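You operate a simulated robot arm through the tools that you are given. There is no shell and no other tool.

Carry out the task below with a simulated two-armed robot. There is one attempt and no reset: what you move stays moved.

TASK
Set the rack supply to the volts on the job label and store it.
Fine: blue switch to SET-UP, volts dial, one press of STORE, blue switch back to RUN. Where these are worked on the way, their far stop is far enough and under half their travel is too little: blue switch.

Only the result counts: the job must be done as asked and must still hold three seconds after the hand-in. Knocking over, shifting, dropping, spilling or breaking anything else fails it.

THE ROBOT
Two 7-joint arms with fingered hands on one trunk that stands fixed in place. Base frame: the origin is at the foot of the trunk, x ahead of it, y to its left, z up. Lengths are in mm, angles in degrees, forces in N, time in s.
The left shoulder is at [20, 269, 1172], the right one opposite. Payload 5 kg a hand.
Tool frame (each hand has its own): the origin (TCP) lies between the finger pads and is the grasp point; the fingertips stand 42 mm ahead of it; z points along the fingers, y is the line along which they close. Largest opening 208 mm; the body of the gripper starts 119 mm behind the TCP. The gripper is a hand of 4 fingers: y runs from the thumb to the fingers, the wrist lies at [0, 0, -317] in the tool frame, and closing takes about 1.5 s.
Orientation is told as [roll, pitch, yaw] about the base's x, y, z axes, in that order, counted from this pose: with the fingers straight down and closing along the base's y, the tool's x points along the base's -x, its y along +y and its z along -z.

THE INTERFACE
- The arms move only by the tool drive_tool. It takes "left_moves", "right_moves" or both (then of equal length, played together; a hand with none holds still); each is a list of rows, each a list of 7 numbers: the shift along the tool's x, y, z in mm, then the turn, a rotation vector about the tool's x, y, z in degrees, then the opening, from 0 (shut) to 1 (fully open). In form: [[tx, ty, tz, wx, wy, wz, claw], ...]. A call has 1 to 20 rows; each row shifts and turns the commanded pose from where the row before left it, along the tool's axes as they then stand. A row lasts 0.2 s, in which the tool goes at most 50 mm and 8.6 degrees; a call with a longer step from one row to the next is refused whole, and so is a gripper value outside its range. A pose out of reach is approached as far as the arm can. The call stops where the force on the tool passes 90 N (or 10 N more than at its start, if that is more) or the arm is blocked; 0.2 s more then pass. Each finger travels about 153 mm/s and halts on what it meets, pressing with about 31 N; the grip force reading is that of the motor and also rises with nothing between the fingers. The clock runs only during rows and for 0.2 s after the last one: add rows that do not move to give the fingers time. The reply holds the time, the measured pose of the TCP, the force on the tool along the base axes, the opening and the grip force, in the units named above and with some noise, with the torque about the TCP (base axes, N m) and any sound that the robot's microphone picked up.
- Cameras (640 x 400 px; columns grow to the right, rows downward): "scene" is now at [156.2, 17.3, 1439.2]; the picture's right is [0.21, -0.98, 0.00], its down [-0.57, -0.12, -0.81] and it looks along [0.80, 0.17, -0.58] (base axes); focal length 335 px, centre (320, 200). "left" rides on the left gripper at [-94, 1, -146] in its tool frame; the picture's right is [-0.01, -1.00, 0.00], its down [0.84, -0.01, -0.54] and it looks along [0.54, -0.01, 0.84] (tool axes); focal length 280 px, centre (320, 200). "right" rides on the right gripper at [93, 1, -146] in its tool frame; the picture's right is [-0.01, 1.00, 0.00], its down [-0.84, -0.01, -0.54] and it looks along [-0.54, -0.01, 0.84] (tool axes); focal length 280 px, centre (320, 200). There is no depth. A picture from a camera that has moved, and an enlarged one, comes with that camera's place and axes in the base frame and with its lens.
- camera(camera): a new picture of that camera. It takes no simulated time.
- slide_trunk(by): slides the trunk up (or, below 0, down) by that many mm; the arms and the scene camera ride with it, the base frame stays. It gives what a move gives, with no picture.
- hand_shape(shape, hand): the hand has 4 fingers and takes this shape, open, in about a second: jaw (thumb against the fingers, like two jaws); tri (thumb and two fingers); tip (a fingertip pinch); poke (one finger out to press); point (the index stretched); flat (the hand flat); cup (the hand cupped); fist (a fist). The gripper value then closes the fingers along that shape, each until it touches; the sizes above hold for jaw. It gives what a move gives, with no picture.
- head_to(pan, tilt): turns the head with the scene camera to pan (to the left, within 80 degrees either way) and tilt (down, from -29 to 69), counted from straight ahead of the robot. It gives what a move gives.
- zoom(camera, box): a new picture of the part [left, top, right, bottom] of that camera's present view, enlarged. It takes no simulated time.
- hand_in(): hands the job in; it is judged then, once.

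Places have to be worked out from the pictures, the camera data and where the tool is seen. Open the grippers and draw the arms clear of the work before you hand the job in, unless the task says otherwise.

The tools are called after "Emit:" as a command line: name --argument value ..., lists and objects as JSON in quotes. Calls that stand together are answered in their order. drive_tool: Moves the arms, as the interface text tells. Its arguments: {"type":"object","properties":{"left_moves":{"type":"array","items":{"type":"array","items":{"type":"number"}}},"right_moves":{"type":"array","items":{"type":"array","items":{"type":"number"}}}},"required":[]} The other tools are called the same way: slide_trunk (by) slides the trunk up or down; hand_shape (shape, hand) gives the hand a shape; head_to (pan, tilt) turns the head that bears the scene camera; camera (camera) takes a picture; zoom (camera, box) takes an enlarged picture of a part of a camera's view; hand_in () hands the job in.

At the start:

```text
time_s: 0.0
left_ee_pos: [724.0, 409.4, 961.7]
left_orientation: [0.0, 0.0, 10.6]
left_contact_force: [-0.1, -0.2, 0.1]
left_wrist_torque: [0.02, 0.01, 0.01]
left_opening: 207.8
left_finger_force: 0.1
left_shape: jaw
right_ee_pos: [650.4, -187.4, 1066.8]
right_orientation: [0.0, -0.1, 10.6]
right_contact_force: [0.4, -0.6, 1.0]
right_wrist_torque: [0.02, -0.06, 0.0]
right_opening: 208.0
right_finger_force: 0.1
right_shape: jaw
trunk travel left (down, up): [-550.0, 71.0]
head pan, tilt: [12.0, 35.5]
```

scene: 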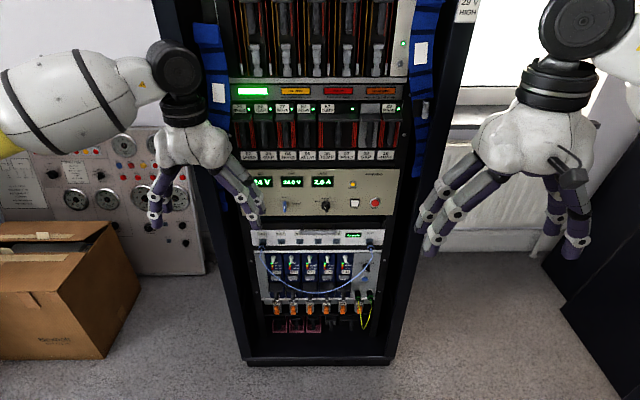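
right: 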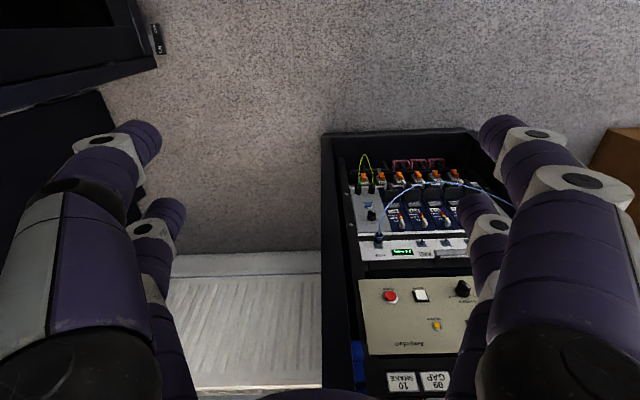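
left: 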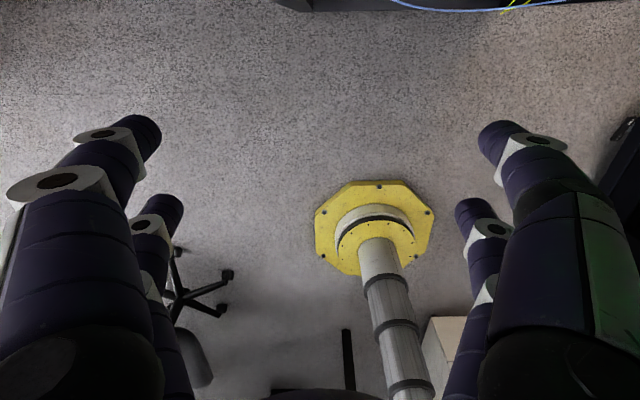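

The pictures show a rack ahead with a beige supply panel (displays, blue switch, dial, white button, red button). I zoom in on the panel and the labels.

Emit:
zoom --camera "scene" --box '[240, 160, 400, 260]'

Emit:
zoom --camera "scene" --box '[400, 0, 480, 50]'

Emit:
zoom --camera "right" --box '[330, 230, 490, 360]'

```text
4.00 times, centred on (320, 210) of scene
camera zoom: at [156.2, 17.3, 1439.2], right [0.21, -0.98, 0.0], down [-0.57, -0.12, -0.81], along [0.8, 0.17, -0.58], focal length 1341 px, centre (320, 160)
```

zoom: 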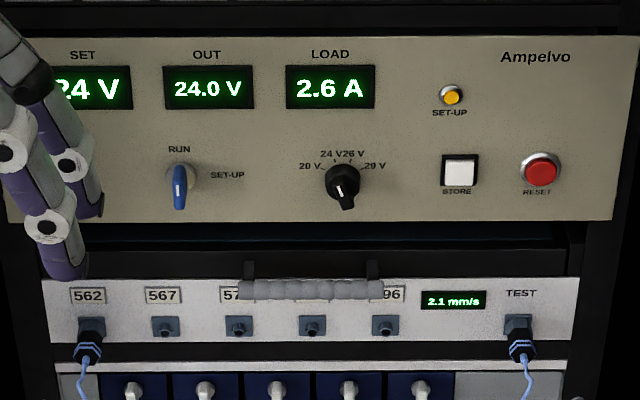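

```text
8.00 times, centred on (440, 25) of scene
camera zoom: at [156.2, 17.3, 1439.2], right [0.21, -0.98, 0.0], down [-0.57, -0.12, -0.81], along [0.8, 0.17, -0.58], focal length 2683 px, centre (-640, 1600)
```

zoom: 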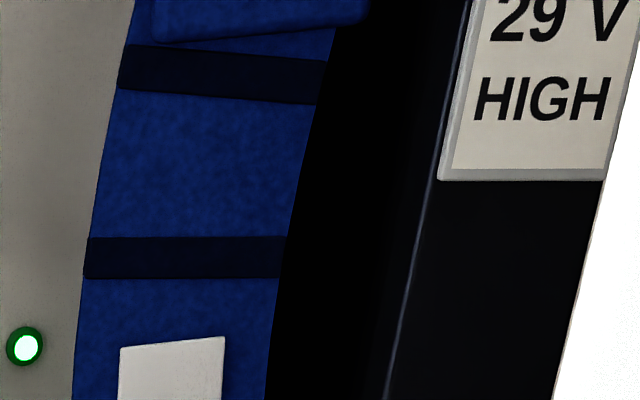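

```text
3.08 times, centred on (410, 295) of right
camera zoom: at [556.5, -203.4, 1214.0], right [-0.17, 0.99, 0.0], down [0.83, 0.14, 0.54], along [0.53, 0.09, -0.84], focal length 863 px, centre (43, -92)
```

zoom: 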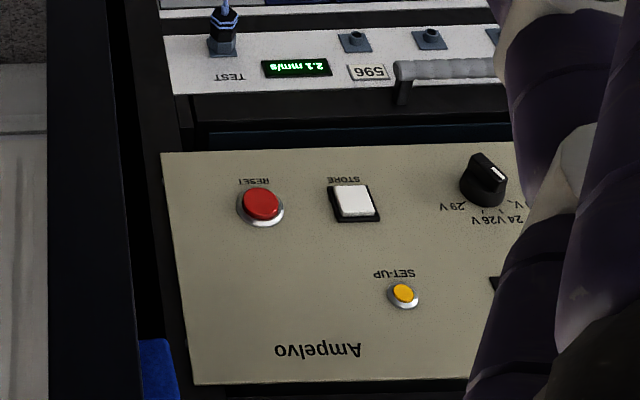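

The label with "29 V HIGH" is cut at the top; there may be more than one label. I tilt the head up to read everything.

Emit:
head_to --pan 5 --tilt 5

Emit:
camera --camera "scene"

```text
time_s: 1.0
left_ee_pos: [723.7, 408.2, 961.4]
left_orientation: [0.0, 0.0, 10.7]
left_contact_force: [-0.8, 0.1, -0.2]
left_wrist_torque: [0.02, -0.02, 0.02]
left_opening: 208.0
left_finger_force: 0.1
left_shape: jaw
right_ee_pos: [648.6, -186.7, 1066.3]
right_orientation: [0.0, 0.1, 10.5]
right_contact_force: [-0.3, 0.3, 0.9]
right_wrist_torque: [-0.05, -0.01, 0.0]
right_opening: 207.7
right_finger_force: 0.0
right_shape: jaw
trunk travel left (down, up): [-550.0, 71.0]
head pan, tilt: [5.0, 5.0]
```

```text
taken
camera scene: at [161.8, 7.0, 1488.1], right [0.09, -1.0, 0.0], down [-0.09, -0.01, -1.0], along [0.99, 0.09, -0.09], focal length 335 px, centre (320, 200)
```

scene: 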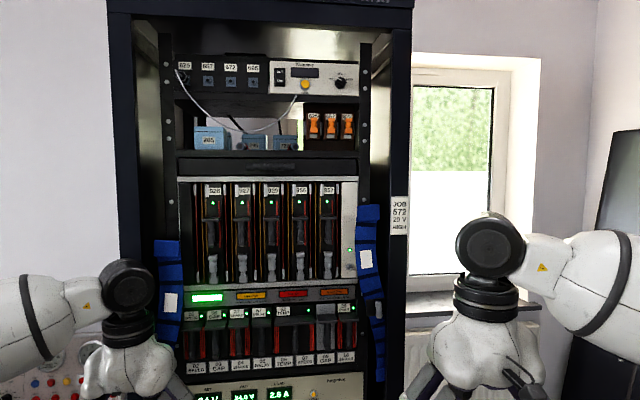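

I zoom in on the job label and the lamp row.

Emit:
zoom --camera "scene" --box '[376, 190, 424, 240]'

Emit:
zoom --camera "scene" --box '[160, 180, 400, 400]'

Emit:
head_to --pan 5 --tilt 35

Emit:
camera --camera "scene"

```text
8.00 times, centred on (400, 215) of scene
camera zoom: at [161.8, 7.0, 1488.1], right [0.09, -1.0, 0.0], down [-0.09, -0.01, -1.0], along [0.99, 0.09, -0.09], focal length 2683 px, centre (-320, 80)
```

zoom: 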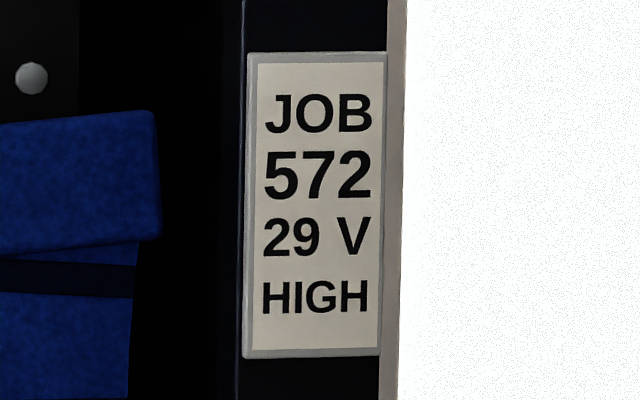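

```text
1.82 times, centred on (280, 290) of scene
camera zoom: at [161.8, 7.0, 1488.1], right [0.09, -1.0, 0.0], down [-0.09, -0.01, -1.0], along [0.99, 0.09, -0.09], focal length 610 px, centre (393, 36)
```

zoom: 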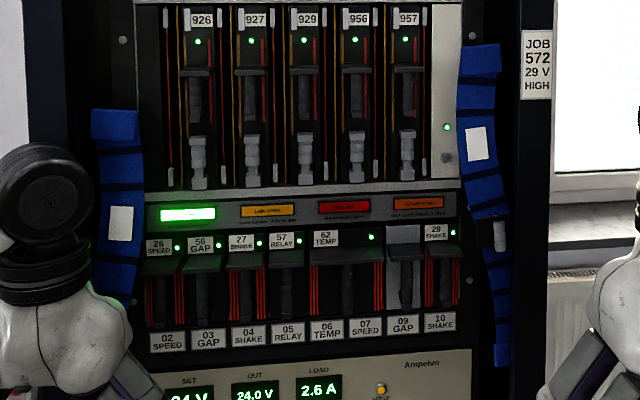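

```text
time_s: 1.9
left_ee_pos: [723.5, 410.1, 961.3]
left_orientation: [0.0, -0.1, 10.7]
left_contact_force: [0.4, 1.0, -0.3]
left_wrist_torque: [-0.02, 0.01, -0.01]
left_opening: 207.7
left_finger_force: 0.1
left_shape: jaw
right_ee_pos: [648.1, -186.6, 1066.5]
right_orientation: [0.0, 0.0, 10.7]
right_contact_force: [-0.3, -0.3, 1.3]
right_wrist_torque: [0.02, -0.02, -0.01]
right_opening: 207.8
right_finger_force: 0.0
right_shape: jaw
trunk travel left (down, up): [-550.0, 71.0]
head pan, tilt: [5.0, 35.0]
```

```text
taken
camera scene: at [158.0, 6.7, 1440.1], right [0.09, -1.0, 0.0], down [-0.57, -0.05, -0.82], along [0.82, 0.07, -0.57], focal length 335 px, centre (320, 200)
```

scene: 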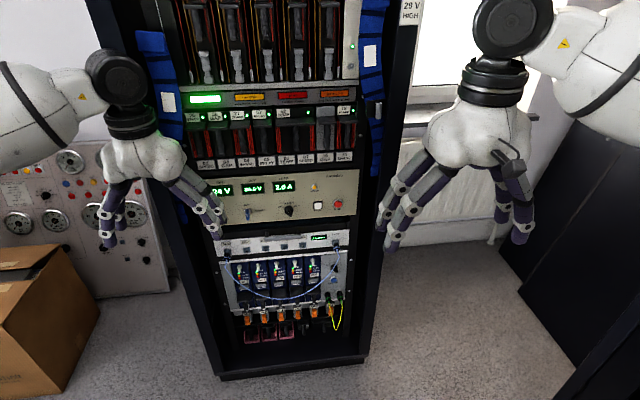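

The job label reads 29 V. Rough triangulation puts STORE near (998, 86, 830), the dial near (980, 175, 817) and the blue switch near (958, 300, 816), with the panel yawed about 11°. I zoom closer on the controls.

Emit:
zoom --camera "scene" --box '[232, 175, 312, 225]'

Emit:
zoom --camera "scene" --box '[280, 175, 360, 225]'

Emit:
zoom --camera "right" --box '[400, 260, 480, 310]'

```text
8.00 times, centred on (272, 200) of scene
camera zoom: at [158.0, 6.7, 1440.1], right [0.09, -1.0, 0.0], down [-0.57, -0.05, -0.82], along [0.82, 0.07, -0.57], focal length 2683 px, centre (704, 200)
```

zoom: 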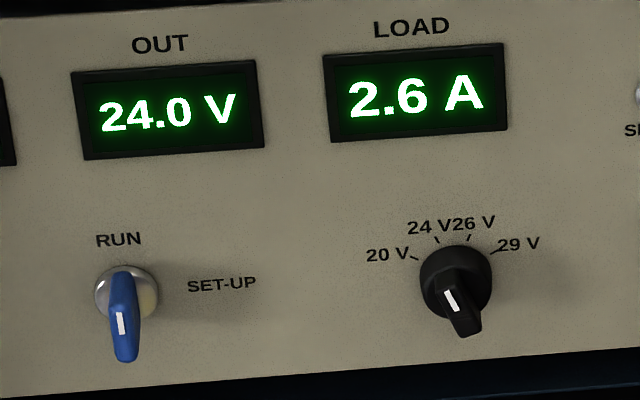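

```text
8.00 times, centred on (320, 200) of scene
camera zoom: at [158.0, 6.7, 1440.1], right [0.09, -1.0, 0.0], down [-0.57, -0.05, -0.82], along [0.82, 0.07, -0.57], focal length 2683 px, centre (320, 200)
```

zoom: 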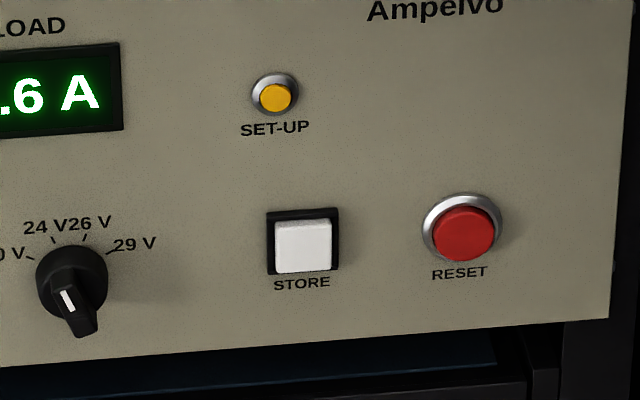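

```text
8.00 times, centred on (440, 285) of right
camera zoom: at [556.4, -203.4, 1214.0], right [-0.17, 0.99, 0.0], down [0.83, 0.14, 0.54], along [0.53, 0.09, -0.84], focal length 2243 px, centre (-640, -480)
```

zoom: 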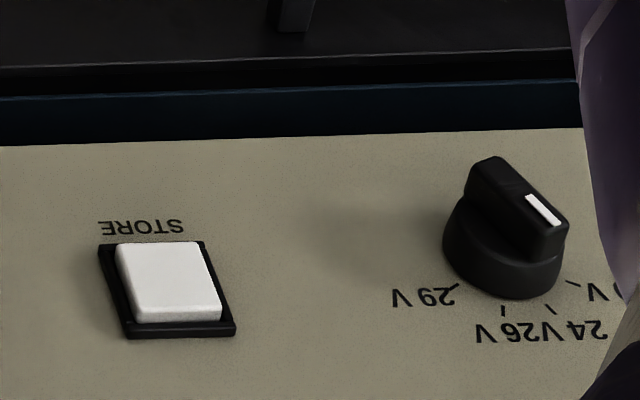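

The dial has a pointer bar at 24 V (marks about ±20°/±60°), and the blue switch is a rotary blade now at RUN. I compute the panel normal at yaw 12.6°, panel plane x·0.976+y·0.218≈999; next I rotate the left hand to point forward at the panel.

Emit:
drive_tool --left_moves '[[0, 0, 0, 0, 0, -2, 0.6], [0, 0, 0, 0, -8, 0, 0.6], [0, 0, 0, 0, -8.2, 0, 0.6], [0, 0, 0, 0, -8.2, 0, 0.6], [0, 0, 0, 0, -8.2, 0, 0.6], [0, 0, 0, 0, -8.2, 0, 0.6], [0, 0, 0, 0, -8.2, 0, 0.6], [0, 0, 0, 0, -8.2, 0, 0.6], [0, 0, 0, 0, -8.2, 0, 0.6], [0, 0, 0, 0, -8.2, 0, 0.6], [0, 0, 0, 0, -8.2, 0, 0.6], [0, 0, 0, 0, -8.2, 0, 0.6], [0, 0, 0, 0, 0, 0, 0.6]]'

Emit:
camera --camera "left"

Emit:
camera --camera "scene"

```text
time_s: 4.7
left_ee_pos: [724.2, 393.5, 962.4]
left_orientation: [-0.4, -63.8, 11.8]
left_contact_force: [-0.8, -0.1, -0.3]
left_wrist_torque: [-0.02, 0.06, 0.02]
left_opening: 125.0
left_finger_force: 0.1
left_shape: jaw
left hand out of reach, approached as far as the arm can: row 9, 10, 11, 12
right_ee_pos: [649.6, -187.7, 1065.6]
right_orientation: [0.1, 0.0, 10.7]
right_contact_force: [-0.4, 0.4, 0.4]
right_wrist_torque: [0.05, 0.02, 0.0]
right_opening: 208.0
right_finger_force: 0.1
right_shape: jaw
trunk travel left (down, up): [-550.0, 71.0]
head pan, tilt: [5.0, 35.0]
```

```text
taken
camera left: at [636.0, 376.5, 1112.0], right [0.21, -0.98, 0.02], down [-0.83, -0.18, -0.52], along [0.51, 0.09, -0.85], focal length 280 px, centre (320, 200)
```

left: 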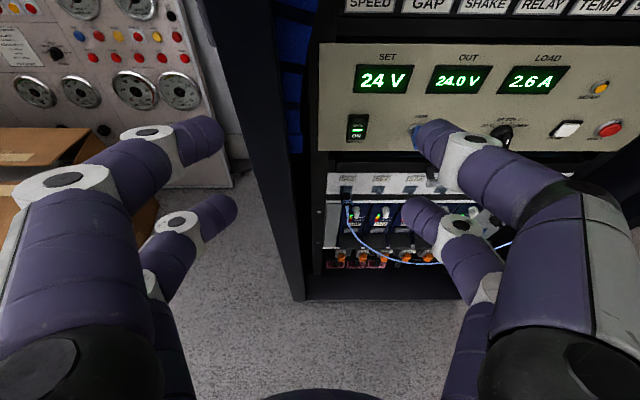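

```text
taken
camera scene: at [157.9, 6.3, 1440.0], right [0.09, -1.0, 0.0], down [-0.57, -0.05, -0.82], along [0.82, 0.07, -0.57], focal length 335 px, centre (320, 200)
```

scene: 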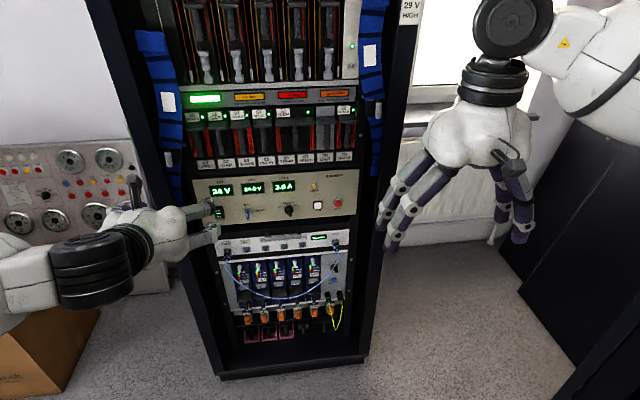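

The arm was too folded to finish the turn here; panel has also a mains rocker at left to avoid. I move right, down and slightly forward, then continue turning.

Emit:
drive_tool --left_moves '[[20, -30, 15, 0, 0, 0, 0.5], [20, -30, 15, 0, 0, 0, 0.5], [20, -30, 15, 0, 0, 0, 0.5], [20, -30, 15, 0, 0, 0, 0.5], [0, 0, 0, 0, 0, 0, 0.5]]'

```text
time_s: 5.9
left_ee_pos: [766.5, 280.1, 864.6]
left_orientation: [-0.5, -63.8, 11.9]
left_contact_force: [-0.4, 0.0, -0.5]
left_wrist_torque: [0.0, -0.02, -0.01]
left_opening: 104.6
left_finger_force: 0.0
left_shape: jaw
right_ee_pos: [648.4, -187.1, 1067.4]
right_orientation: [0.0, 0.0, 10.6]
right_contact_force: [-0.4, -0.2, -0.8]
right_wrist_torque: [-0.06, 0.0, 0.01]
right_opening: 207.8
right_finger_force: 0.0
right_shape: jaw
trunk travel left (down, up): [-550.0, 71.0]
head pan, tilt: [5.0, 35.0]
```

Poses start from the measured one, good. I finish the turn to horizontal while moving a little forward.

Emit:
drive_tool --left_moves '[[6, -6, 15, 0, -6.6, 0, 0.5], [8, -6, 15, 0, -6.6, 0, 0.5], [10, -6, 12, 0, -6.6, 0, 0.5], [10, -6, 10, 0, -6.4, 0, 0.5], [0, 0, 0, 0, 0, 0, 0.5]]'

Emit:
camera --camera "left"

Emit:
camera --camera "scene"

```text
time_s: 7.1
left_ee_pos: [806.6, 190.4, 859.0]
left_orientation: [-11.7, -88.9, 25.1]
left_contact_force: [0.0, 0.5, -0.3]
left_wrist_torque: [-0.02, 0.02, -0.09]
left_opening: 103.9
left_finger_force: 0.1
left_shape: jaw
left hand out of reach, approached as far as the arm can: row 2, 3, 4
right_ee_pos: [647.7, -185.6, 1067.8]
right_orientation: [0.0, -0.1, 10.7]
right_contact_force: [-0.1, 0.3, 0.5]
right_wrist_torque: [-0.07, -0.08, 0.03]
right_opening: 207.7
right_finger_force: 0.2
right_shape: jaw
trunk travel left (down, up): [-550.0, 71.0]
head pan, tilt: [5.0, 35.0]
```

```text
taken
camera left: at [665.7, 156.6, 955.5], right [0.23, -0.97, 0.02], down [-0.53, -0.14, -0.83], along [0.81, 0.18, -0.55], focal length 280 px, centre (320, 200)
```

left: 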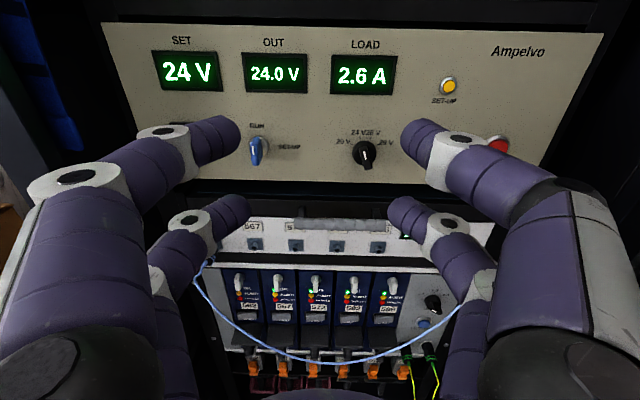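

```text
taken
camera scene: at [157.3, 7.4, 1440.2], right [0.09, -1.0, 0.0], down [-0.57, -0.05, -0.82], along [0.82, 0.07, -0.57], focal length 335 px, centre (320, 200)
```

scene: 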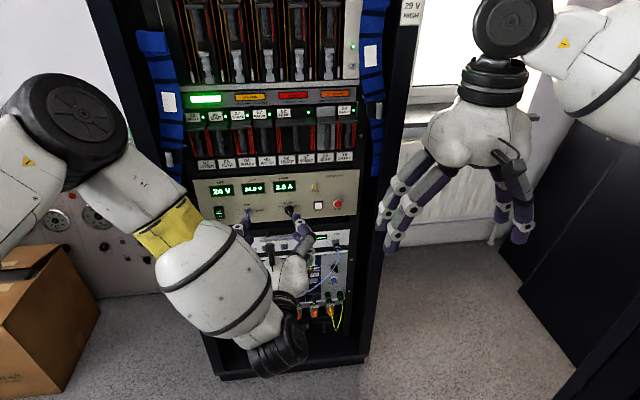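

The hand now points at the panel (yaw ≈13°), TCP near D=829, between switch and dial. I try the fingertip pinch shape and look at its geometry.

Emit:
hand_shape --hand "left" --shape "tip"

Emit:
camera --camera "left"

Emit:
zoom --camera "scene" --box '[200, 170, 360, 270]'

```text
time_s: 8.0
left_ee_pos: [806.5, 188.7, 859.2]
left_orientation: [-7.7, -88.9, 21.2]
left_contact_force: [0.1, -0.9, -0.2]
left_wrist_torque: [0.01, -0.03, 0.01]
left_opening: 207.8
left_finger_force: 0.1
left_shape: tip
right_ee_pos: [648.8, -187.7, 1066.4]
right_orientation: [-0.1, 0.0, 10.6]
right_contact_force: [0.2, -0.6, 0.0]
right_wrist_torque: [0.01, -0.02, 0.01]
right_opening: 207.9
right_finger_force: 0.0
right_shape: jaw
trunk travel left (down, up): [-550.0, 71.0]
head pan, tilt: [5.0, 35.0]
```

```text
taken
camera left: at [666.3, 155.8, 954.9], right [0.23, -0.97, 0.02], down [-0.54, -0.14, -0.83], along [0.81, 0.18, -0.56], focal length 280 px, centre (320, 200)
```

left: 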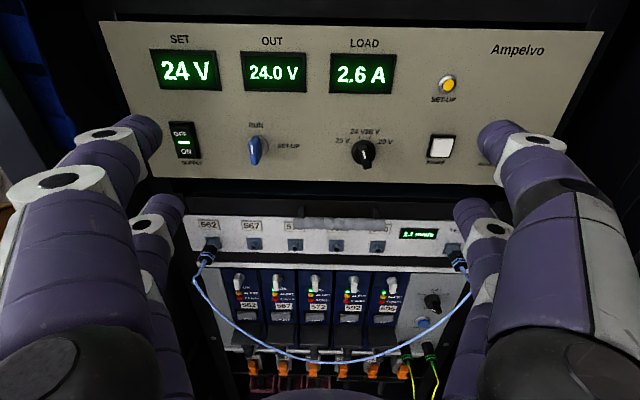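

```text
4.00 times, centred on (280, 220) of scene
camera zoom: at [158.3, 6.6, 1440.0], right [0.09, -1.0, 0.0], down [-0.57, -0.05, -0.82], along [0.82, 0.07, -0.57], focal length 1341 px, centre (480, 120)
```

zoom: 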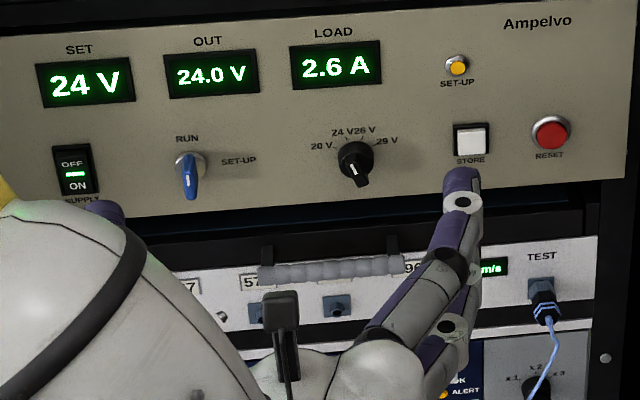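

The open tip shape looks like the jaw; I close it partly in free air to see where the fingertips meet.

Emit:
drive_tool --left_moves '[[0, 0, 0, 0, 0, 0, 0.2], [0, 0, 0, 0, 0, 0, 0.2], [0, 0, 0, 0, 0, 0, 0.2], [0, 0, 0, 0, 0, 0, 0.2], [0, 0, 0, 0, 0, 0, 0.2], [0, 0, 0, 0, 0, 0, 0.2]]'

Emit:
camera --camera "left"

```text
time_s: 9.4
left_ee_pos: [806.8, 187.5, 858.1]
left_orientation: [-8.1, -88.9, 21.6]
left_contact_force: [1.0, 0.6, -0.3]
left_wrist_torque: [0.01, -0.01, 0.0]
left_opening: 42.2
left_finger_force: 0.1
left_shape: tip
right_ee_pos: [648.5, -187.2, 1067.2]
right_orientation: [0.1, 0.0, 10.7]
right_contact_force: [0.1, -0.6, 0.1]
right_wrist_torque: [0.0, 0.0, 0.03]
right_opening: 208.2
right_finger_force: 0.1
right_shape: jaw
trunk travel left (down, up): [-550.0, 71.0]
head pan, tilt: [5.0, 35.0]
```

```text
taken
camera left: at [666.2, 155.9, 955.0], right [0.23, -0.97, 0.02], down [-0.54, -0.14, -0.83], along [0.81, 0.18, -0.56], focal length 280 px, centre (320, 200)
```

left: 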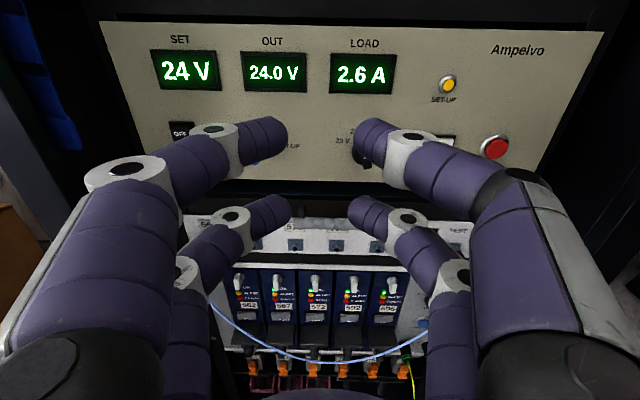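

Jaw and tip both leave two finger pairs about 58 mm apart (at tool x ≈ ±29). I check the "tri" and "poke" shapes.

Emit:
hand_shape --hand "left" --shape "tri"

Emit:
drive_tool --left_moves '[[0, 0, 0, 0, 0, 0, 0.15], [0, 0, 0, 0, 0, 0, 0.15], [0, 0, 0, 0, 0, 0, 0.15], [0, 0, 0, 0, 0, 0, 0.15], [0, 0, 0, 0, 0, 0, 0.15], [0, 0, 0, 0, 0, 0, 0.15]]'

Emit:
camera --camera "left"

Emit:
hand_shape --hand "left" --shape "poke"

Emit:
camera --camera "left"

```text
time_s: 10.3
left_ee_pos: [807.2, 188.3, 858.6]
left_orientation: [-8.1, -88.8, 21.5]
left_contact_force: [0.8, 0.3, -0.8]
left_wrist_torque: [0.02, -0.04, 0.01]
left_opening: 207.8
left_finger_force: 0.2
left_shape: tri
right_ee_pos: [648.7, -187.9, 1067.6]
right_orientation: [0.1, 0.0, 10.6]
right_contact_force: [0.7, -0.4, 0.2]
right_wrist_torque: [-0.01, -0.01, 0.0]
right_opening: 207.9
right_finger_force: 0.1
right_shape: jaw
trunk travel left (down, up): [-550.0, 71.0]
head pan, tilt: [5.0, 35.0]
```

```text
time_s: 11.7
left_ee_pos: [807.1, 187.8, 858.6]
left_orientation: [-8.1, -88.9, 21.6]
left_contact_force: [-0.4, -0.6, 0.3]
left_wrist_torque: [0.02, -0.01, 0.0]
left_opening: 31.8
left_finger_force: 0.1
left_shape: tri
right_ee_pos: [648.2, -186.4, 1065.9]
right_orientation: [-0.1, 0.0, 10.6]
right_contact_force: [0.0, 0.0, 0.7]
right_wrist_torque: [0.0, 0.03, 0.03]
right_opening: 208.0
right_finger_force: 0.1
right_shape: jaw
trunk travel left (down, up): [-550.0, 71.0]
head pan, tilt: [5.0, 35.0]
```

```text
taken
camera left: at [666.2, 155.9, 955.0], right [0.23, -0.97, 0.02], down [-0.54, -0.14, -0.83], along [0.81, 0.18, -0.56], focal length 280 px, centre (320, 200)
```

left: 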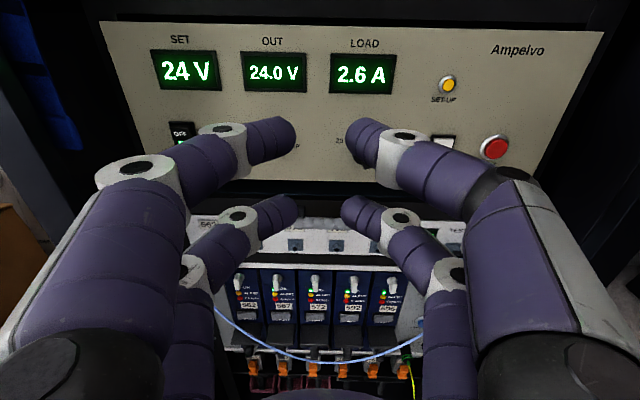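

```text
time_s: 12.6
left_ee_pos: [806.8, 189.5, 859.3]
left_orientation: [-8.1, -88.9, 21.6]
left_contact_force: [-0.2, 0.1, 0.2]
left_wrist_torque: [0.0, -0.01, 0.02]
left_opening: 0.2
left_finger_force: 0.1
left_shape: poke
right_ee_pos: [649.3, -186.8, 1066.8]
right_orientation: [0.0, 0.0, 10.6]
right_contact_force: [-0.2, 0.5, -0.6]
right_wrist_torque: [-0.02, 0.0, 0.0]
right_opening: 207.9
right_finger_force: 0.0
right_shape: jaw
trunk travel left (down, up): [-550.0, 71.0]
head pan, tilt: [5.0, 35.0]
```

```text
taken
camera left: at [666.2, 155.9, 955.0], right [0.23, -0.97, 0.02], down [-0.54, -0.14, -0.83], along [0.81, 0.18, -0.56], focal length 280 px, centre (320, 200)
```

left: 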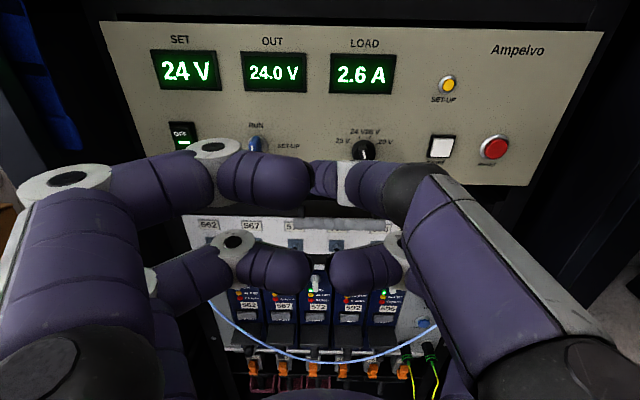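

The poke shape may still be forming; I let a little time pass and look again from both cameras.

Emit:
drive_tool --left_moves '[[0, 0, 0, 0, 0, 0, 0.0], [0, 0, 0, 0, 0, 0, 0.0], [0, 0, 0, 0, 0, 0, 0.0], [0, 0, 0, 0, 0, 0, 0.0]]'

Emit:
camera --camera "left"

Emit:
zoom --camera "scene" --box '[200, 170, 360, 270]'

Emit:
camera --camera "right"

```text
time_s: 13.6
left_ee_pos: [806.6, 188.7, 858.7]
left_orientation: [-8.2, -89.0, 21.6]
left_contact_force: [0.3, 0.2, -0.8]
left_wrist_torque: [-0.02, -0.02, -0.03]
left_opening: 0.0
left_finger_force: 0.1
left_shape: poke
right_ee_pos: [648.8, -185.9, 1066.8]
right_orientation: [0.0, 0.0, 10.6]
right_contact_force: [-0.2, -0.4, 0.6]
right_wrist_torque: [-0.01, 0.02, 0.04]
right_opening: 208.0
right_finger_force: 0.1
right_shape: jaw
trunk travel left (down, up): [-550.0, 71.0]
head pan, tilt: [5.0, 35.0]
```

```text
taken
camera left: at [666.2, 155.9, 955.0], right [0.23, -0.97, 0.02], down [-0.54, -0.14, -0.83], along [0.81, 0.18, -0.56], focal length 280 px, centre (320, 200)
```

left: 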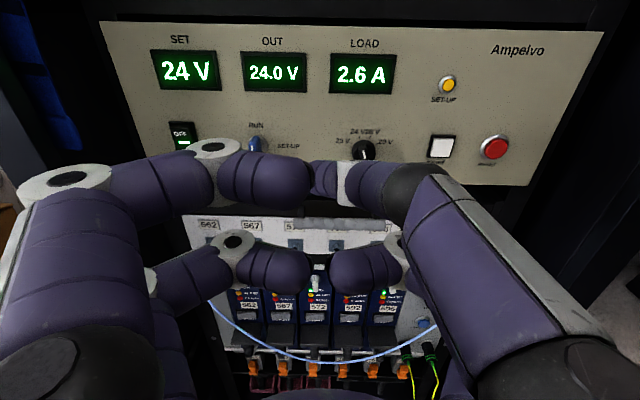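

```text
4.00 times, centred on (280, 220) of scene
camera zoom: at [158.0, 6.7, 1440.0], right [0.09, -1.0, 0.0], down [-0.57, -0.05, -0.82], along [0.82, 0.07, -0.57], focal length 1341 px, centre (480, 120)
```

zoom: 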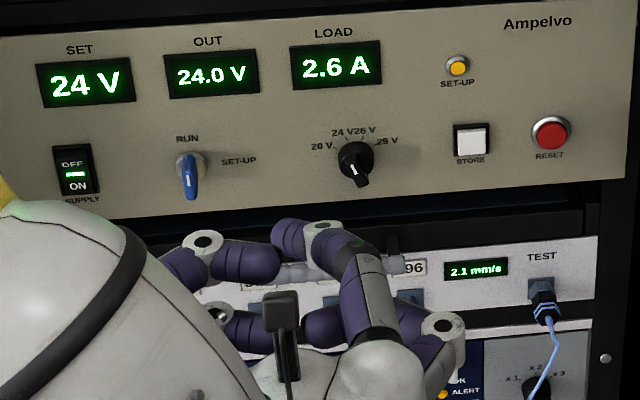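

```text
taken
camera right: at [556.4, -203.4, 1214.0], right [-0.17, 0.99, 0.0], down [0.83, 0.14, 0.54], along [0.53, 0.09, -0.84], focal length 280 px, centre (320, 200)
```

right: 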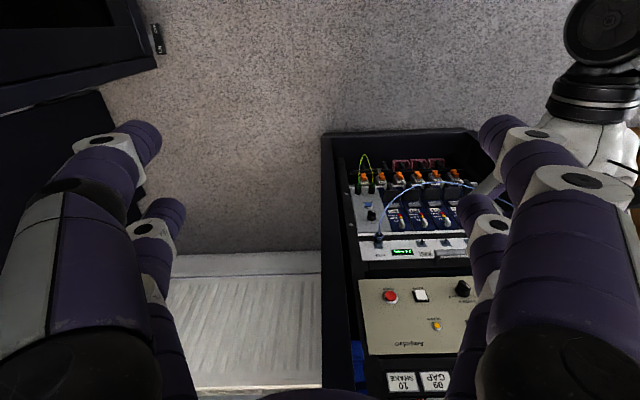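

Poke curls most fingers; the pressing fingertip isn't distinct. I check "point" too.

Emit:
hand_shape --hand "left" --shape "point"

Emit:
camera --camera "left"

Emit:
zoom --camera "scene" --box '[200, 170, 360, 270]'

```text
time_s: 14.5
left_ee_pos: [808.4, 188.3, 859.2]
left_orientation: [-7.9, -88.9, 21.5]
left_contact_force: [-0.5, 0.0, -0.3]
left_wrist_torque: [0.0, -0.01, -0.01]
left_opening: 201.6
left_finger_force: 0.1
left_shape: point
right_ee_pos: [649.1, -186.8, 1067.4]
right_orientation: [0.0, 0.0, 10.6]
right_contact_force: [-0.1, -0.3, 0.3]
right_wrist_torque: [0.03, 0.01, -0.02]
right_opening: 207.9
right_finger_force: 0.1
right_shape: jaw
trunk travel left (down, up): [-550.0, 71.0]
head pan, tilt: [5.0, 35.0]
```

```text
taken
camera left: at [666.2, 155.9, 955.0], right [0.23, -0.97, 0.02], down [-0.54, -0.14, -0.83], along [0.81, 0.18, -0.56], focal length 280 px, centre (320, 200)
```

left: 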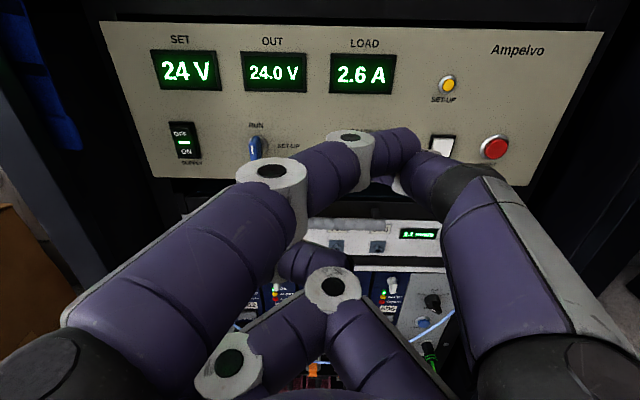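

```text
4.00 times, centred on (280, 220) of scene
camera zoom: at [158.0, 6.7, 1440.0], right [0.09, -1.0, 0.0], down [-0.57, -0.05, -0.82], along [0.82, 0.07, -0.57], focal length 1341 px, centre (480, 120)
```

zoom: 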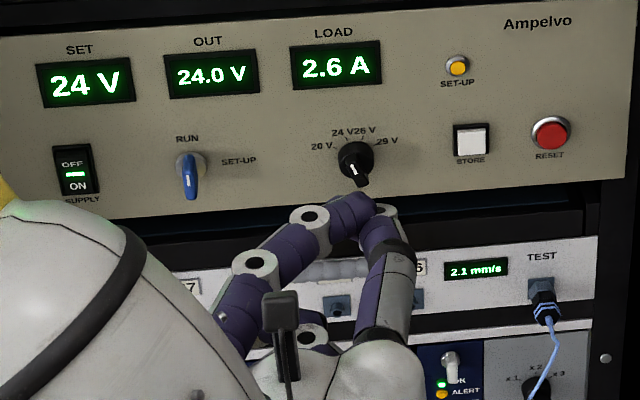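

Point isn't useful either; I go back to the jaw and plan to grip knobs with one finger pair. First I test in free air whether this arm can roll 86° clockwise about the tool axis at this distance.

Emit:
hand_shape --hand "left" --shape "jaw"

Emit:
drive_tool --left_moves '[[0, 0, 0, 0, 0, 8.5, 0.3], [0, 0, 0, 0, 0, 8.5, 0.3], [0, 0, 0, 0, 0, 8.5, 0.3], [0, 0, 0, 0, 0, 8.5, 0.3], [0, 0, 0, 0, 0, 8.5, 0.3], [0, 0, 0, 0, 0, 8.5, 0.3], [0, 0, 0, 0, 0, 8.5, 0.3], [0, 0, 0, 0, 0, 8.5, 0.3], [0, 0, 0, 0, 0, 8.5, 0.3], [0, 0, 0, 0, 0, 8.5, 0.3], [0, 0, 0, 0, 0, 0, 0.3]]'

Emit:
camera --camera "scene"

Emit:
camera --camera "left"

```text
time_s: 15.4
left_ee_pos: [807.1, 187.0, 858.6]
left_orientation: [-8.2, -89.1, 21.5]
left_contact_force: [0.9, 0.1, 0.0]
left_wrist_torque: [-0.01, -0.01, 0.03]
left_opening: 207.8
left_finger_force: 0.0
left_shape: jaw
right_ee_pos: [648.6, -186.8, 1067.0]
right_orientation: [0.0, 0.0, 10.5]
right_contact_force: [-0.1, 0.9, -1.1]
right_wrist_torque: [0.02, -0.02, 0.0]
right_opening: 207.8
right_finger_force: 0.0
right_shape: jaw
trunk travel left (down, up): [-550.0, 71.0]
head pan, tilt: [5.0, 35.0]
```

```text
time_s: 17.8
left_ee_pos: [804.4, 169.5, 868.7]
left_orientation: [89.8, -5.1, -78.1]
left_contact_force: [0.6, 0.6, 0.8]
left_wrist_torque: [0.01, 0.0, 0.03]
left_opening: 63.0
left_finger_force: 0.1
left_shape: jaw
left hand out of reach, approached as far as the arm can: row 1, 2
right_ee_pos: [648.5, -186.3, 1067.0]
right_orientation: [0.0, 0.1, 10.7]
right_contact_force: [-0.3, -0.2, 0.5]
right_wrist_torque: [0.0, -0.02, -0.01]
right_opening: 207.7
right_finger_force: 0.0
right_shape: jaw
trunk travel left (down, up): [-550.0, 71.0]
head pan, tilt: [5.0, 35.0]
```

```text
taken
camera scene: at [158.1, 6.7, 1440.0], right [0.09, -1.0, 0.0], down [-0.57, -0.05, -0.82], along [0.82, 0.07, -0.57], focal length 335 px, centre (320, 200)
```

scene: 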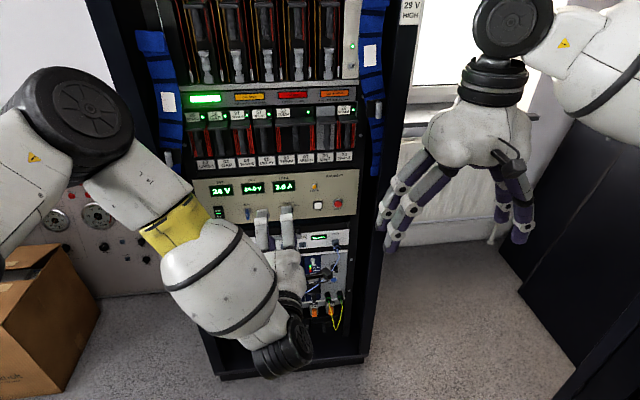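

```text
taken
camera left: at [679.9, 48.4, 879.8], right [0.02, -0.1, -0.99], down [-0.7, 0.71, -0.08], along [0.71, 0.7, -0.06], focal length 280 px, centre (320, 200)
```

left: 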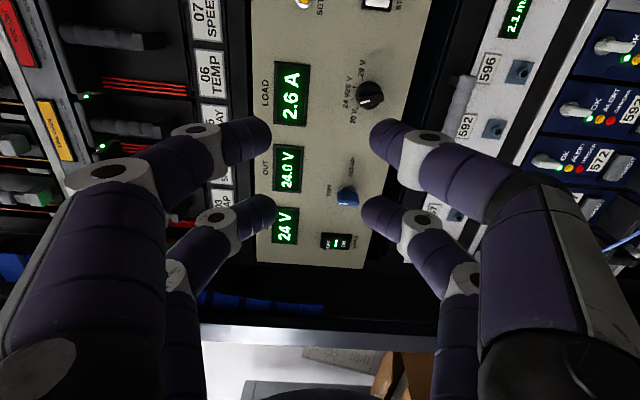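

The roll works here. Now I roll back upright, move left to the switch's line and in to about D=875, fingers open moderately.

Emit:
drive_tool --left_moves '[[0, 0, 5, 0, 0, -8.5, 0.4], [0, 0, 5, 0, 0, -8.5, 0.4], [0, 0, 5, 0, 0, -8.5, 0.4], [0, 0, 5, 0, 0, -8.5, 0.4], [0, 0, 5, 0, 0, -8.5, 0.4], [0, 0, 5, 0, 0, -8.5, 0.4], [0, 0, 5, 0, 0, -8.5, 0.4], [0, 0, 5, 0, 0, -8.5, 0.4], [0, 0, 5, 0, 0, -8.5, 0.4], [0, 0, 5, 0, 0, -8.5, 0.4], [0, 0, 0, 0, 0, 0, 0.4]]'

```text
time_s: 20.2
left_ee_pos: [850.7, 167.5, 877.8]
left_orientation: [-43.0, -89.6, 55.2]
left_contact_force: [-0.3, 0.8, 0.0]
left_wrist_torque: [0.01, -0.04, 0.02]
left_opening: 82.6
left_finger_force: 0.1
left_shape: jaw
left hand out of reach, approached as far as the arm can: row 2, 4, 6, 9
right_ee_pos: [649.3, -186.6, 1066.7]
right_orientation: [-0.1, 0.0, 10.6]
right_contact_force: [-0.9, -0.1, -0.2]
right_wrist_torque: [-0.05, 0.04, 0.02]
right_opening: 207.9
right_finger_force: 0.0
right_shape: jaw
trunk travel left (down, up): [-550.0, 71.0]
head pan, tilt: [5.0, 35.0]
```

Orientation is upright again (effective yaw ≈12.2°). I shift left and down so the lower finger pair comes level with the switch.

Emit:
drive_tool --left_moves '[[6, 26, 0, 0, 0, 0, 0.4], [7, 26, 0, 0, 0, 0, 0.4], [6, 26, 0, 0, 0, 0, 0.4], [7, 26, 0, 0, 0, 0, 0.4], [0, 0, 0, 0, 0, 0, 0.4]]'

Emit:
camera --camera "left"

Emit:
camera --camera "scene"

```text
time_s: 21.4
left_ee_pos: [820.1, 194.1, 892.1]
left_orientation: [-12.8, -89.4, 25.6]
left_contact_force: [-0.3, -0.5, -0.7]
left_wrist_torque: [-0.01, 0.01, 0.02]
left_opening: 82.9
left_finger_force: 0.0
left_shape: jaw
left hand out of reach, approached as far as the arm can: row 1, 2, 3, 4
right_ee_pos: [650.9, -186.8, 1067.2]
right_orientation: [-0.1, -0.1, 10.6]
right_contact_force: [0.1, -0.6, 0.0]
right_wrist_torque: [0.0, -0.01, 0.01]
right_opening: 207.9
right_finger_force: 0.1
right_shape: jaw
trunk travel left (down, up): [-550.0, 71.0]
head pan, tilt: [5.0, 35.0]
```

```text
taken
camera left: at [678.6, 163.5, 987.8], right [0.22, -0.97, 0.02], down [-0.53, -0.14, -0.84], along [0.82, 0.18, -0.55], focal length 280 px, centre (320, 200)
```

left: 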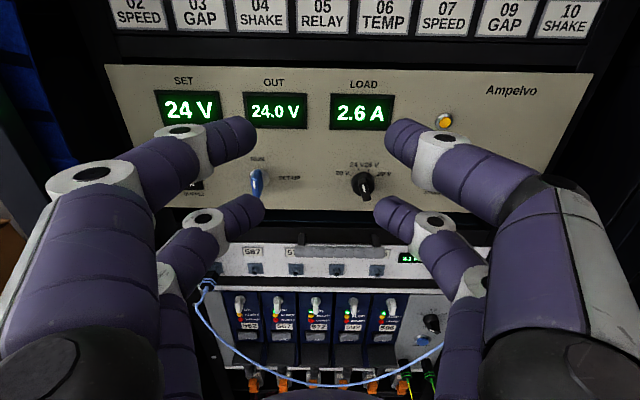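

```text
taken
camera scene: at [158.1, 6.5, 1440.0], right [0.09, -1.0, 0.0], down [-0.57, -0.05, -0.82], along [0.82, 0.07, -0.57], focal length 335 px, centre (320, 200)
```

scene: 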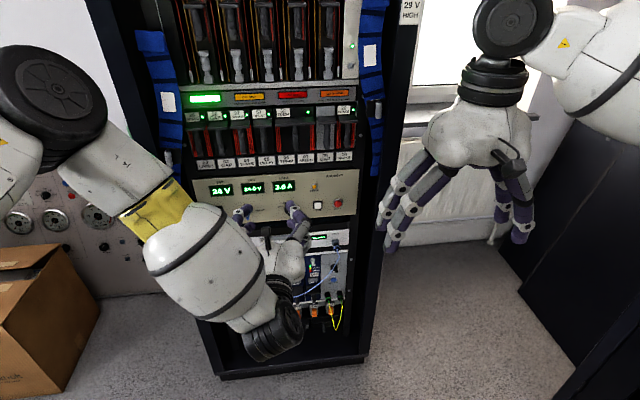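

The arm cannot go left in this folded posture (shoulder too high above the work). I slide the trunk down so the forearm can point forward; the hands are clear of the rack and nothing lies beneath them.

Emit:
slide_trunk --by -150

Emit:
camera --camera "scene"

Emit:
camera --camera "right"

```text
time_s: 23.2
left_ee_pos: [819.6, 194.6, 722.7]
left_orientation: [3.4, -87.9, 9.2]
left_contact_force: [-0.1, -0.3, 0.2]
left_wrist_torque: [0.0, 0.05, -0.03]
left_opening: 82.6
left_finger_force: 0.1
left_shape: jaw
right_ee_pos: [647.4, -187.1, 917.5]
right_orientation: [0.0, -0.1, 10.6]
right_contact_force: [-0.9, 0.4, 0.5]
right_wrist_torque: [0.03, -0.04, -0.03]
right_opening: 208.1
right_finger_force: 0.1
right_shape: jaw
trunk travel left (down, up): [-400.0, 221.0]
head pan, tilt: [5.0, 35.0]
```

```text
taken
camera scene: at [168.6, 6.7, 1288.6], right [0.09, -1.0, 0.0], down [-0.57, -0.05, -0.82], along [0.82, 0.07, -0.57], focal length 335 px, centre (320, 200)
```

scene: 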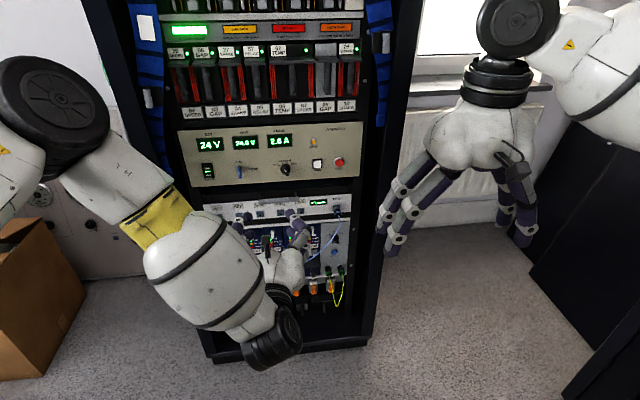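

```text
taken
camera right: at [556.0, -203.3, 1064.8], right [-0.17, 0.99, 0.0], down [0.83, 0.14, 0.54], along [0.53, 0.09, -0.84], focal length 280 px, centre (320, 200)
```

right: 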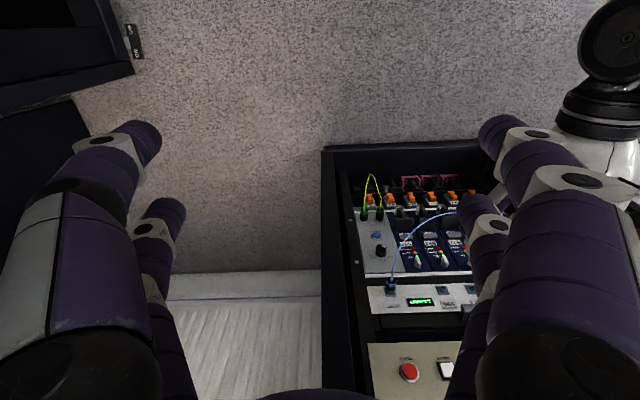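

Still safe. I now raise the left hand 130 mm and shift 71 mm left to test whether this shoulder height suffices.

Emit:
drive_tool --left_moves '[[-32, 0, 0, 0, 0, 0, 0.4], [-32, 0, 0, 0, 0, 0, 0.4], [-32, 0, 0, 0, 0, 0, 0.4], [-32, 0, 0, 0, 0, 0, 0.4], [0, 24, 0, 0, 0, 0, 0.4], [0, 24, 0, 0, 0, 0, 0.4], [0, 23, 0, 0, 0, 0, 0.4], [0, 0, 0, 0, 0, 0, 0.4]]'

```text
time_s: 25.0
left_ee_pos: [807.9, 266.0, 851.7]
left_orientation: [3.8, -87.8, 9.1]
left_contact_force: [0.1, -0.5, -0.4]
left_wrist_torque: [-0.01, 0.04, 0.01]
left_opening: 82.9
left_finger_force: 0.0
left_shape: jaw
right_ee_pos: [648.6, -187.0, 917.4]
right_orientation: [0.0, 0.1, 10.6]
right_contact_force: [0.4, -0.7, -0.1]
right_wrist_torque: [-0.05, -0.03, -0.01]
right_opening: 208.0
right_finger_force: 0.0
right_shape: jaw
trunk travel left (down, up): [-400.0, 221.0]
head pan, tilt: [5.0, 35.0]
```

Reachable now without trouble: TCP at D≈846, h≈-83, z≈852. I look through both cameras to refine finger-to-switch alignment.

Emit:
drive_tool --left_moves '[[0, 0, 0, 0, -2.2, 0, 0.4], [0, 0, 10, 0, 0, 0, 0.4], [0, 0, 10, 0, 0, 0, 0.4], [0, 0, 0, 0, 0, 0, 0.4]]'

Emit:
camera --camera "left"

Emit:
zoom --camera "left" --box '[240, 120, 400, 220]'

Emit:
zoom --camera "scene" --box '[160, 120, 360, 240]'

```text
time_s: 26.0
left_ee_pos: [826.6, 257.9, 858.1]
left_orientation: [31.1, -89.7, -17.9]
left_contact_force: [0.2, 0.5, 0.5]
left_wrist_torque: [0.01, -0.02, -0.02]
left_opening: 82.7
left_finger_force: 0.1
left_shape: jaw
left hand out of reach, approached as far as the arm can: row 1, 3
right_ee_pos: [649.7, -187.3, 917.9]
right_orientation: [0.0, 0.0, 10.5]
right_contact_force: [0.2, 0.8, 0.1]
right_wrist_torque: [0.01, 0.03, 0.01]
right_opening: 207.8
right_finger_force: 0.0
right_shape: jaw
trunk travel left (down, up): [-400.0, 221.0]
head pan, tilt: [5.0, 35.0]
```

```text
taken
camera left: at [683.9, 224.5, 951.6], right [0.23, -0.97, 0.01], down [-0.53, -0.13, -0.84], along [0.82, 0.19, -0.54], focal length 280 px, centre (320, 200)
```

left: 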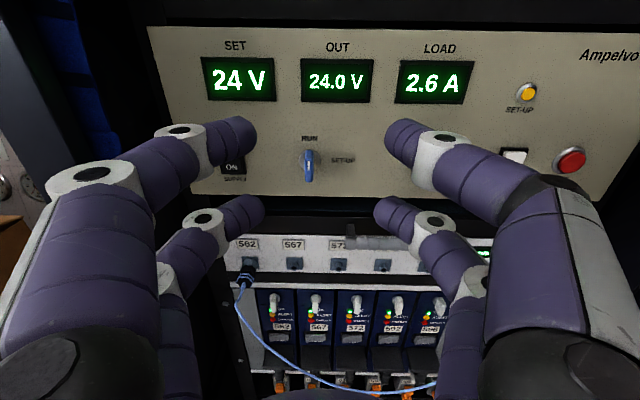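

```text
4.00 times, centred on (320, 170) of left
camera zoom: at [683.9, 224.5, 951.6], right [0.23, -0.97, 0.01], down [-0.53, -0.13, -0.84], along [0.82, 0.19, -0.54], focal length 1122 px, centre (320, 320)
```

zoom: 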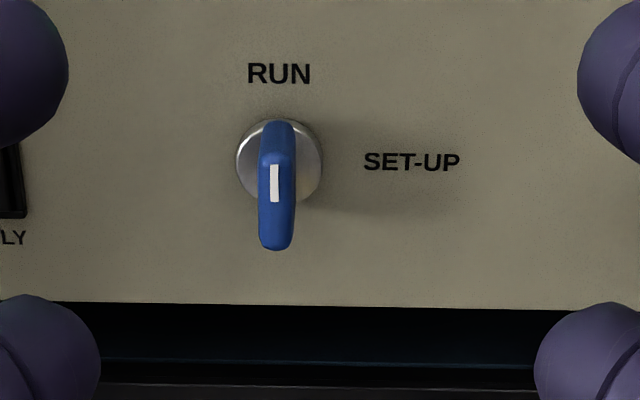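

```text
3.20 times, centred on (260, 180) of scene
camera zoom: at [169.2, 6.6, 1288.2], right [0.09, -1.0, 0.0], down [-0.57, -0.05, -0.82], along [0.82, 0.07, -0.57], focal length 1073 px, centre (512, 264)
```

zoom: 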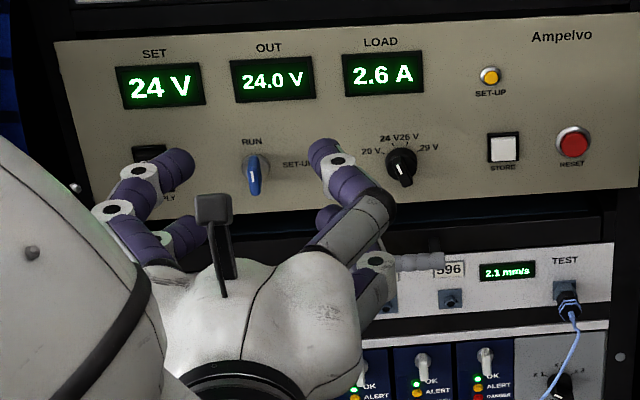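

The view is clear and the blade stands vertical at RUN. The arm is still at its limit at full horizontal, so I back off a bit and lower the trunk by another 100 mm, then raise the hand.

Emit:
drive_tool --left_moves '[[0, 0, -10, 0, 2, 0, 0.4], [0, 0, -10, 0, 0, 0, 0.4]]'

Emit:
slide_trunk --by -100

Emit:
drive_tool --left_moves '[[-32, 0, 0, 0, 0, 0, 0.4], [-32, 0, 0, 0, 0, 0, 0.4], [-32, 0, 0, 0, 0, 0, 0.4], [0, 0, 0, 0, 0, 0, 0.4]]'

```text
time_s: 26.6
left_ee_pos: [807.3, 252.6, 857.2]
left_orientation: [3.3, -88.2, 9.6]
left_contact_force: [0.6, 0.8, -0.5]
left_wrist_torque: [0.01, 0.03, -0.01]
left_opening: 82.9
left_finger_force: 0.1
left_shape: jaw
right_ee_pos: [647.6, -186.6, 917.3]
right_orientation: [0.0, 0.1, 10.7]
right_contact_force: [0.4, 0.0, 0.7]
right_wrist_torque: [-0.03, 0.04, 0.01]
right_opening: 208.0
right_finger_force: 0.1
right_shape: jaw
trunk travel left (down, up): [-400.0, 221.0]
head pan, tilt: [5.0, 35.0]
```

```text
time_s: 27.9
left_ee_pos: [806.5, 252.4, 758.9]
left_orientation: [3.4, -88.2, 9.4]
left_contact_force: [-0.1, -0.3, 0.6]
left_wrist_torque: [0.02, 0.07, 0.02]
left_opening: 83.0
left_finger_force: 0.1
left_shape: jaw
right_ee_pos: [648.5, -187.1, 818.9]
right_orientation: [-0.1, -0.1, 10.6]
right_contact_force: [-0.2, 0.3, 0.7]
right_wrist_torque: [0.02, -0.06, -0.01]
right_opening: 208.0
right_finger_force: 0.0
right_shape: jaw
trunk travel left (down, up): [-300.0, 321.0]
head pan, tilt: [5.0, 35.0]
```

```text
time_s: 28.9
left_ee_pos: [811.0, 254.3, 854.7]
left_orientation: [4.1, -88.2, 8.7]
left_contact_force: [0.0, -1.0, 0.3]
left_wrist_torque: [0.01, 0.0, -0.05]
left_opening: 82.5
left_finger_force: 0.0
left_shape: jaw
right_ee_pos: [646.4, -187.4, 817.1]
right_orientation: [0.0, 0.1, 10.4]
right_contact_force: [-0.1, 0.8, 0.0]
right_wrist_torque: [-0.04, -0.04, 0.02]
right_opening: 207.9
right_finger_force: 0.0
right_shape: jaw
trunk travel left (down, up): [-300.0, 321.0]
head pan, tilt: [5.0, 35.0]
```

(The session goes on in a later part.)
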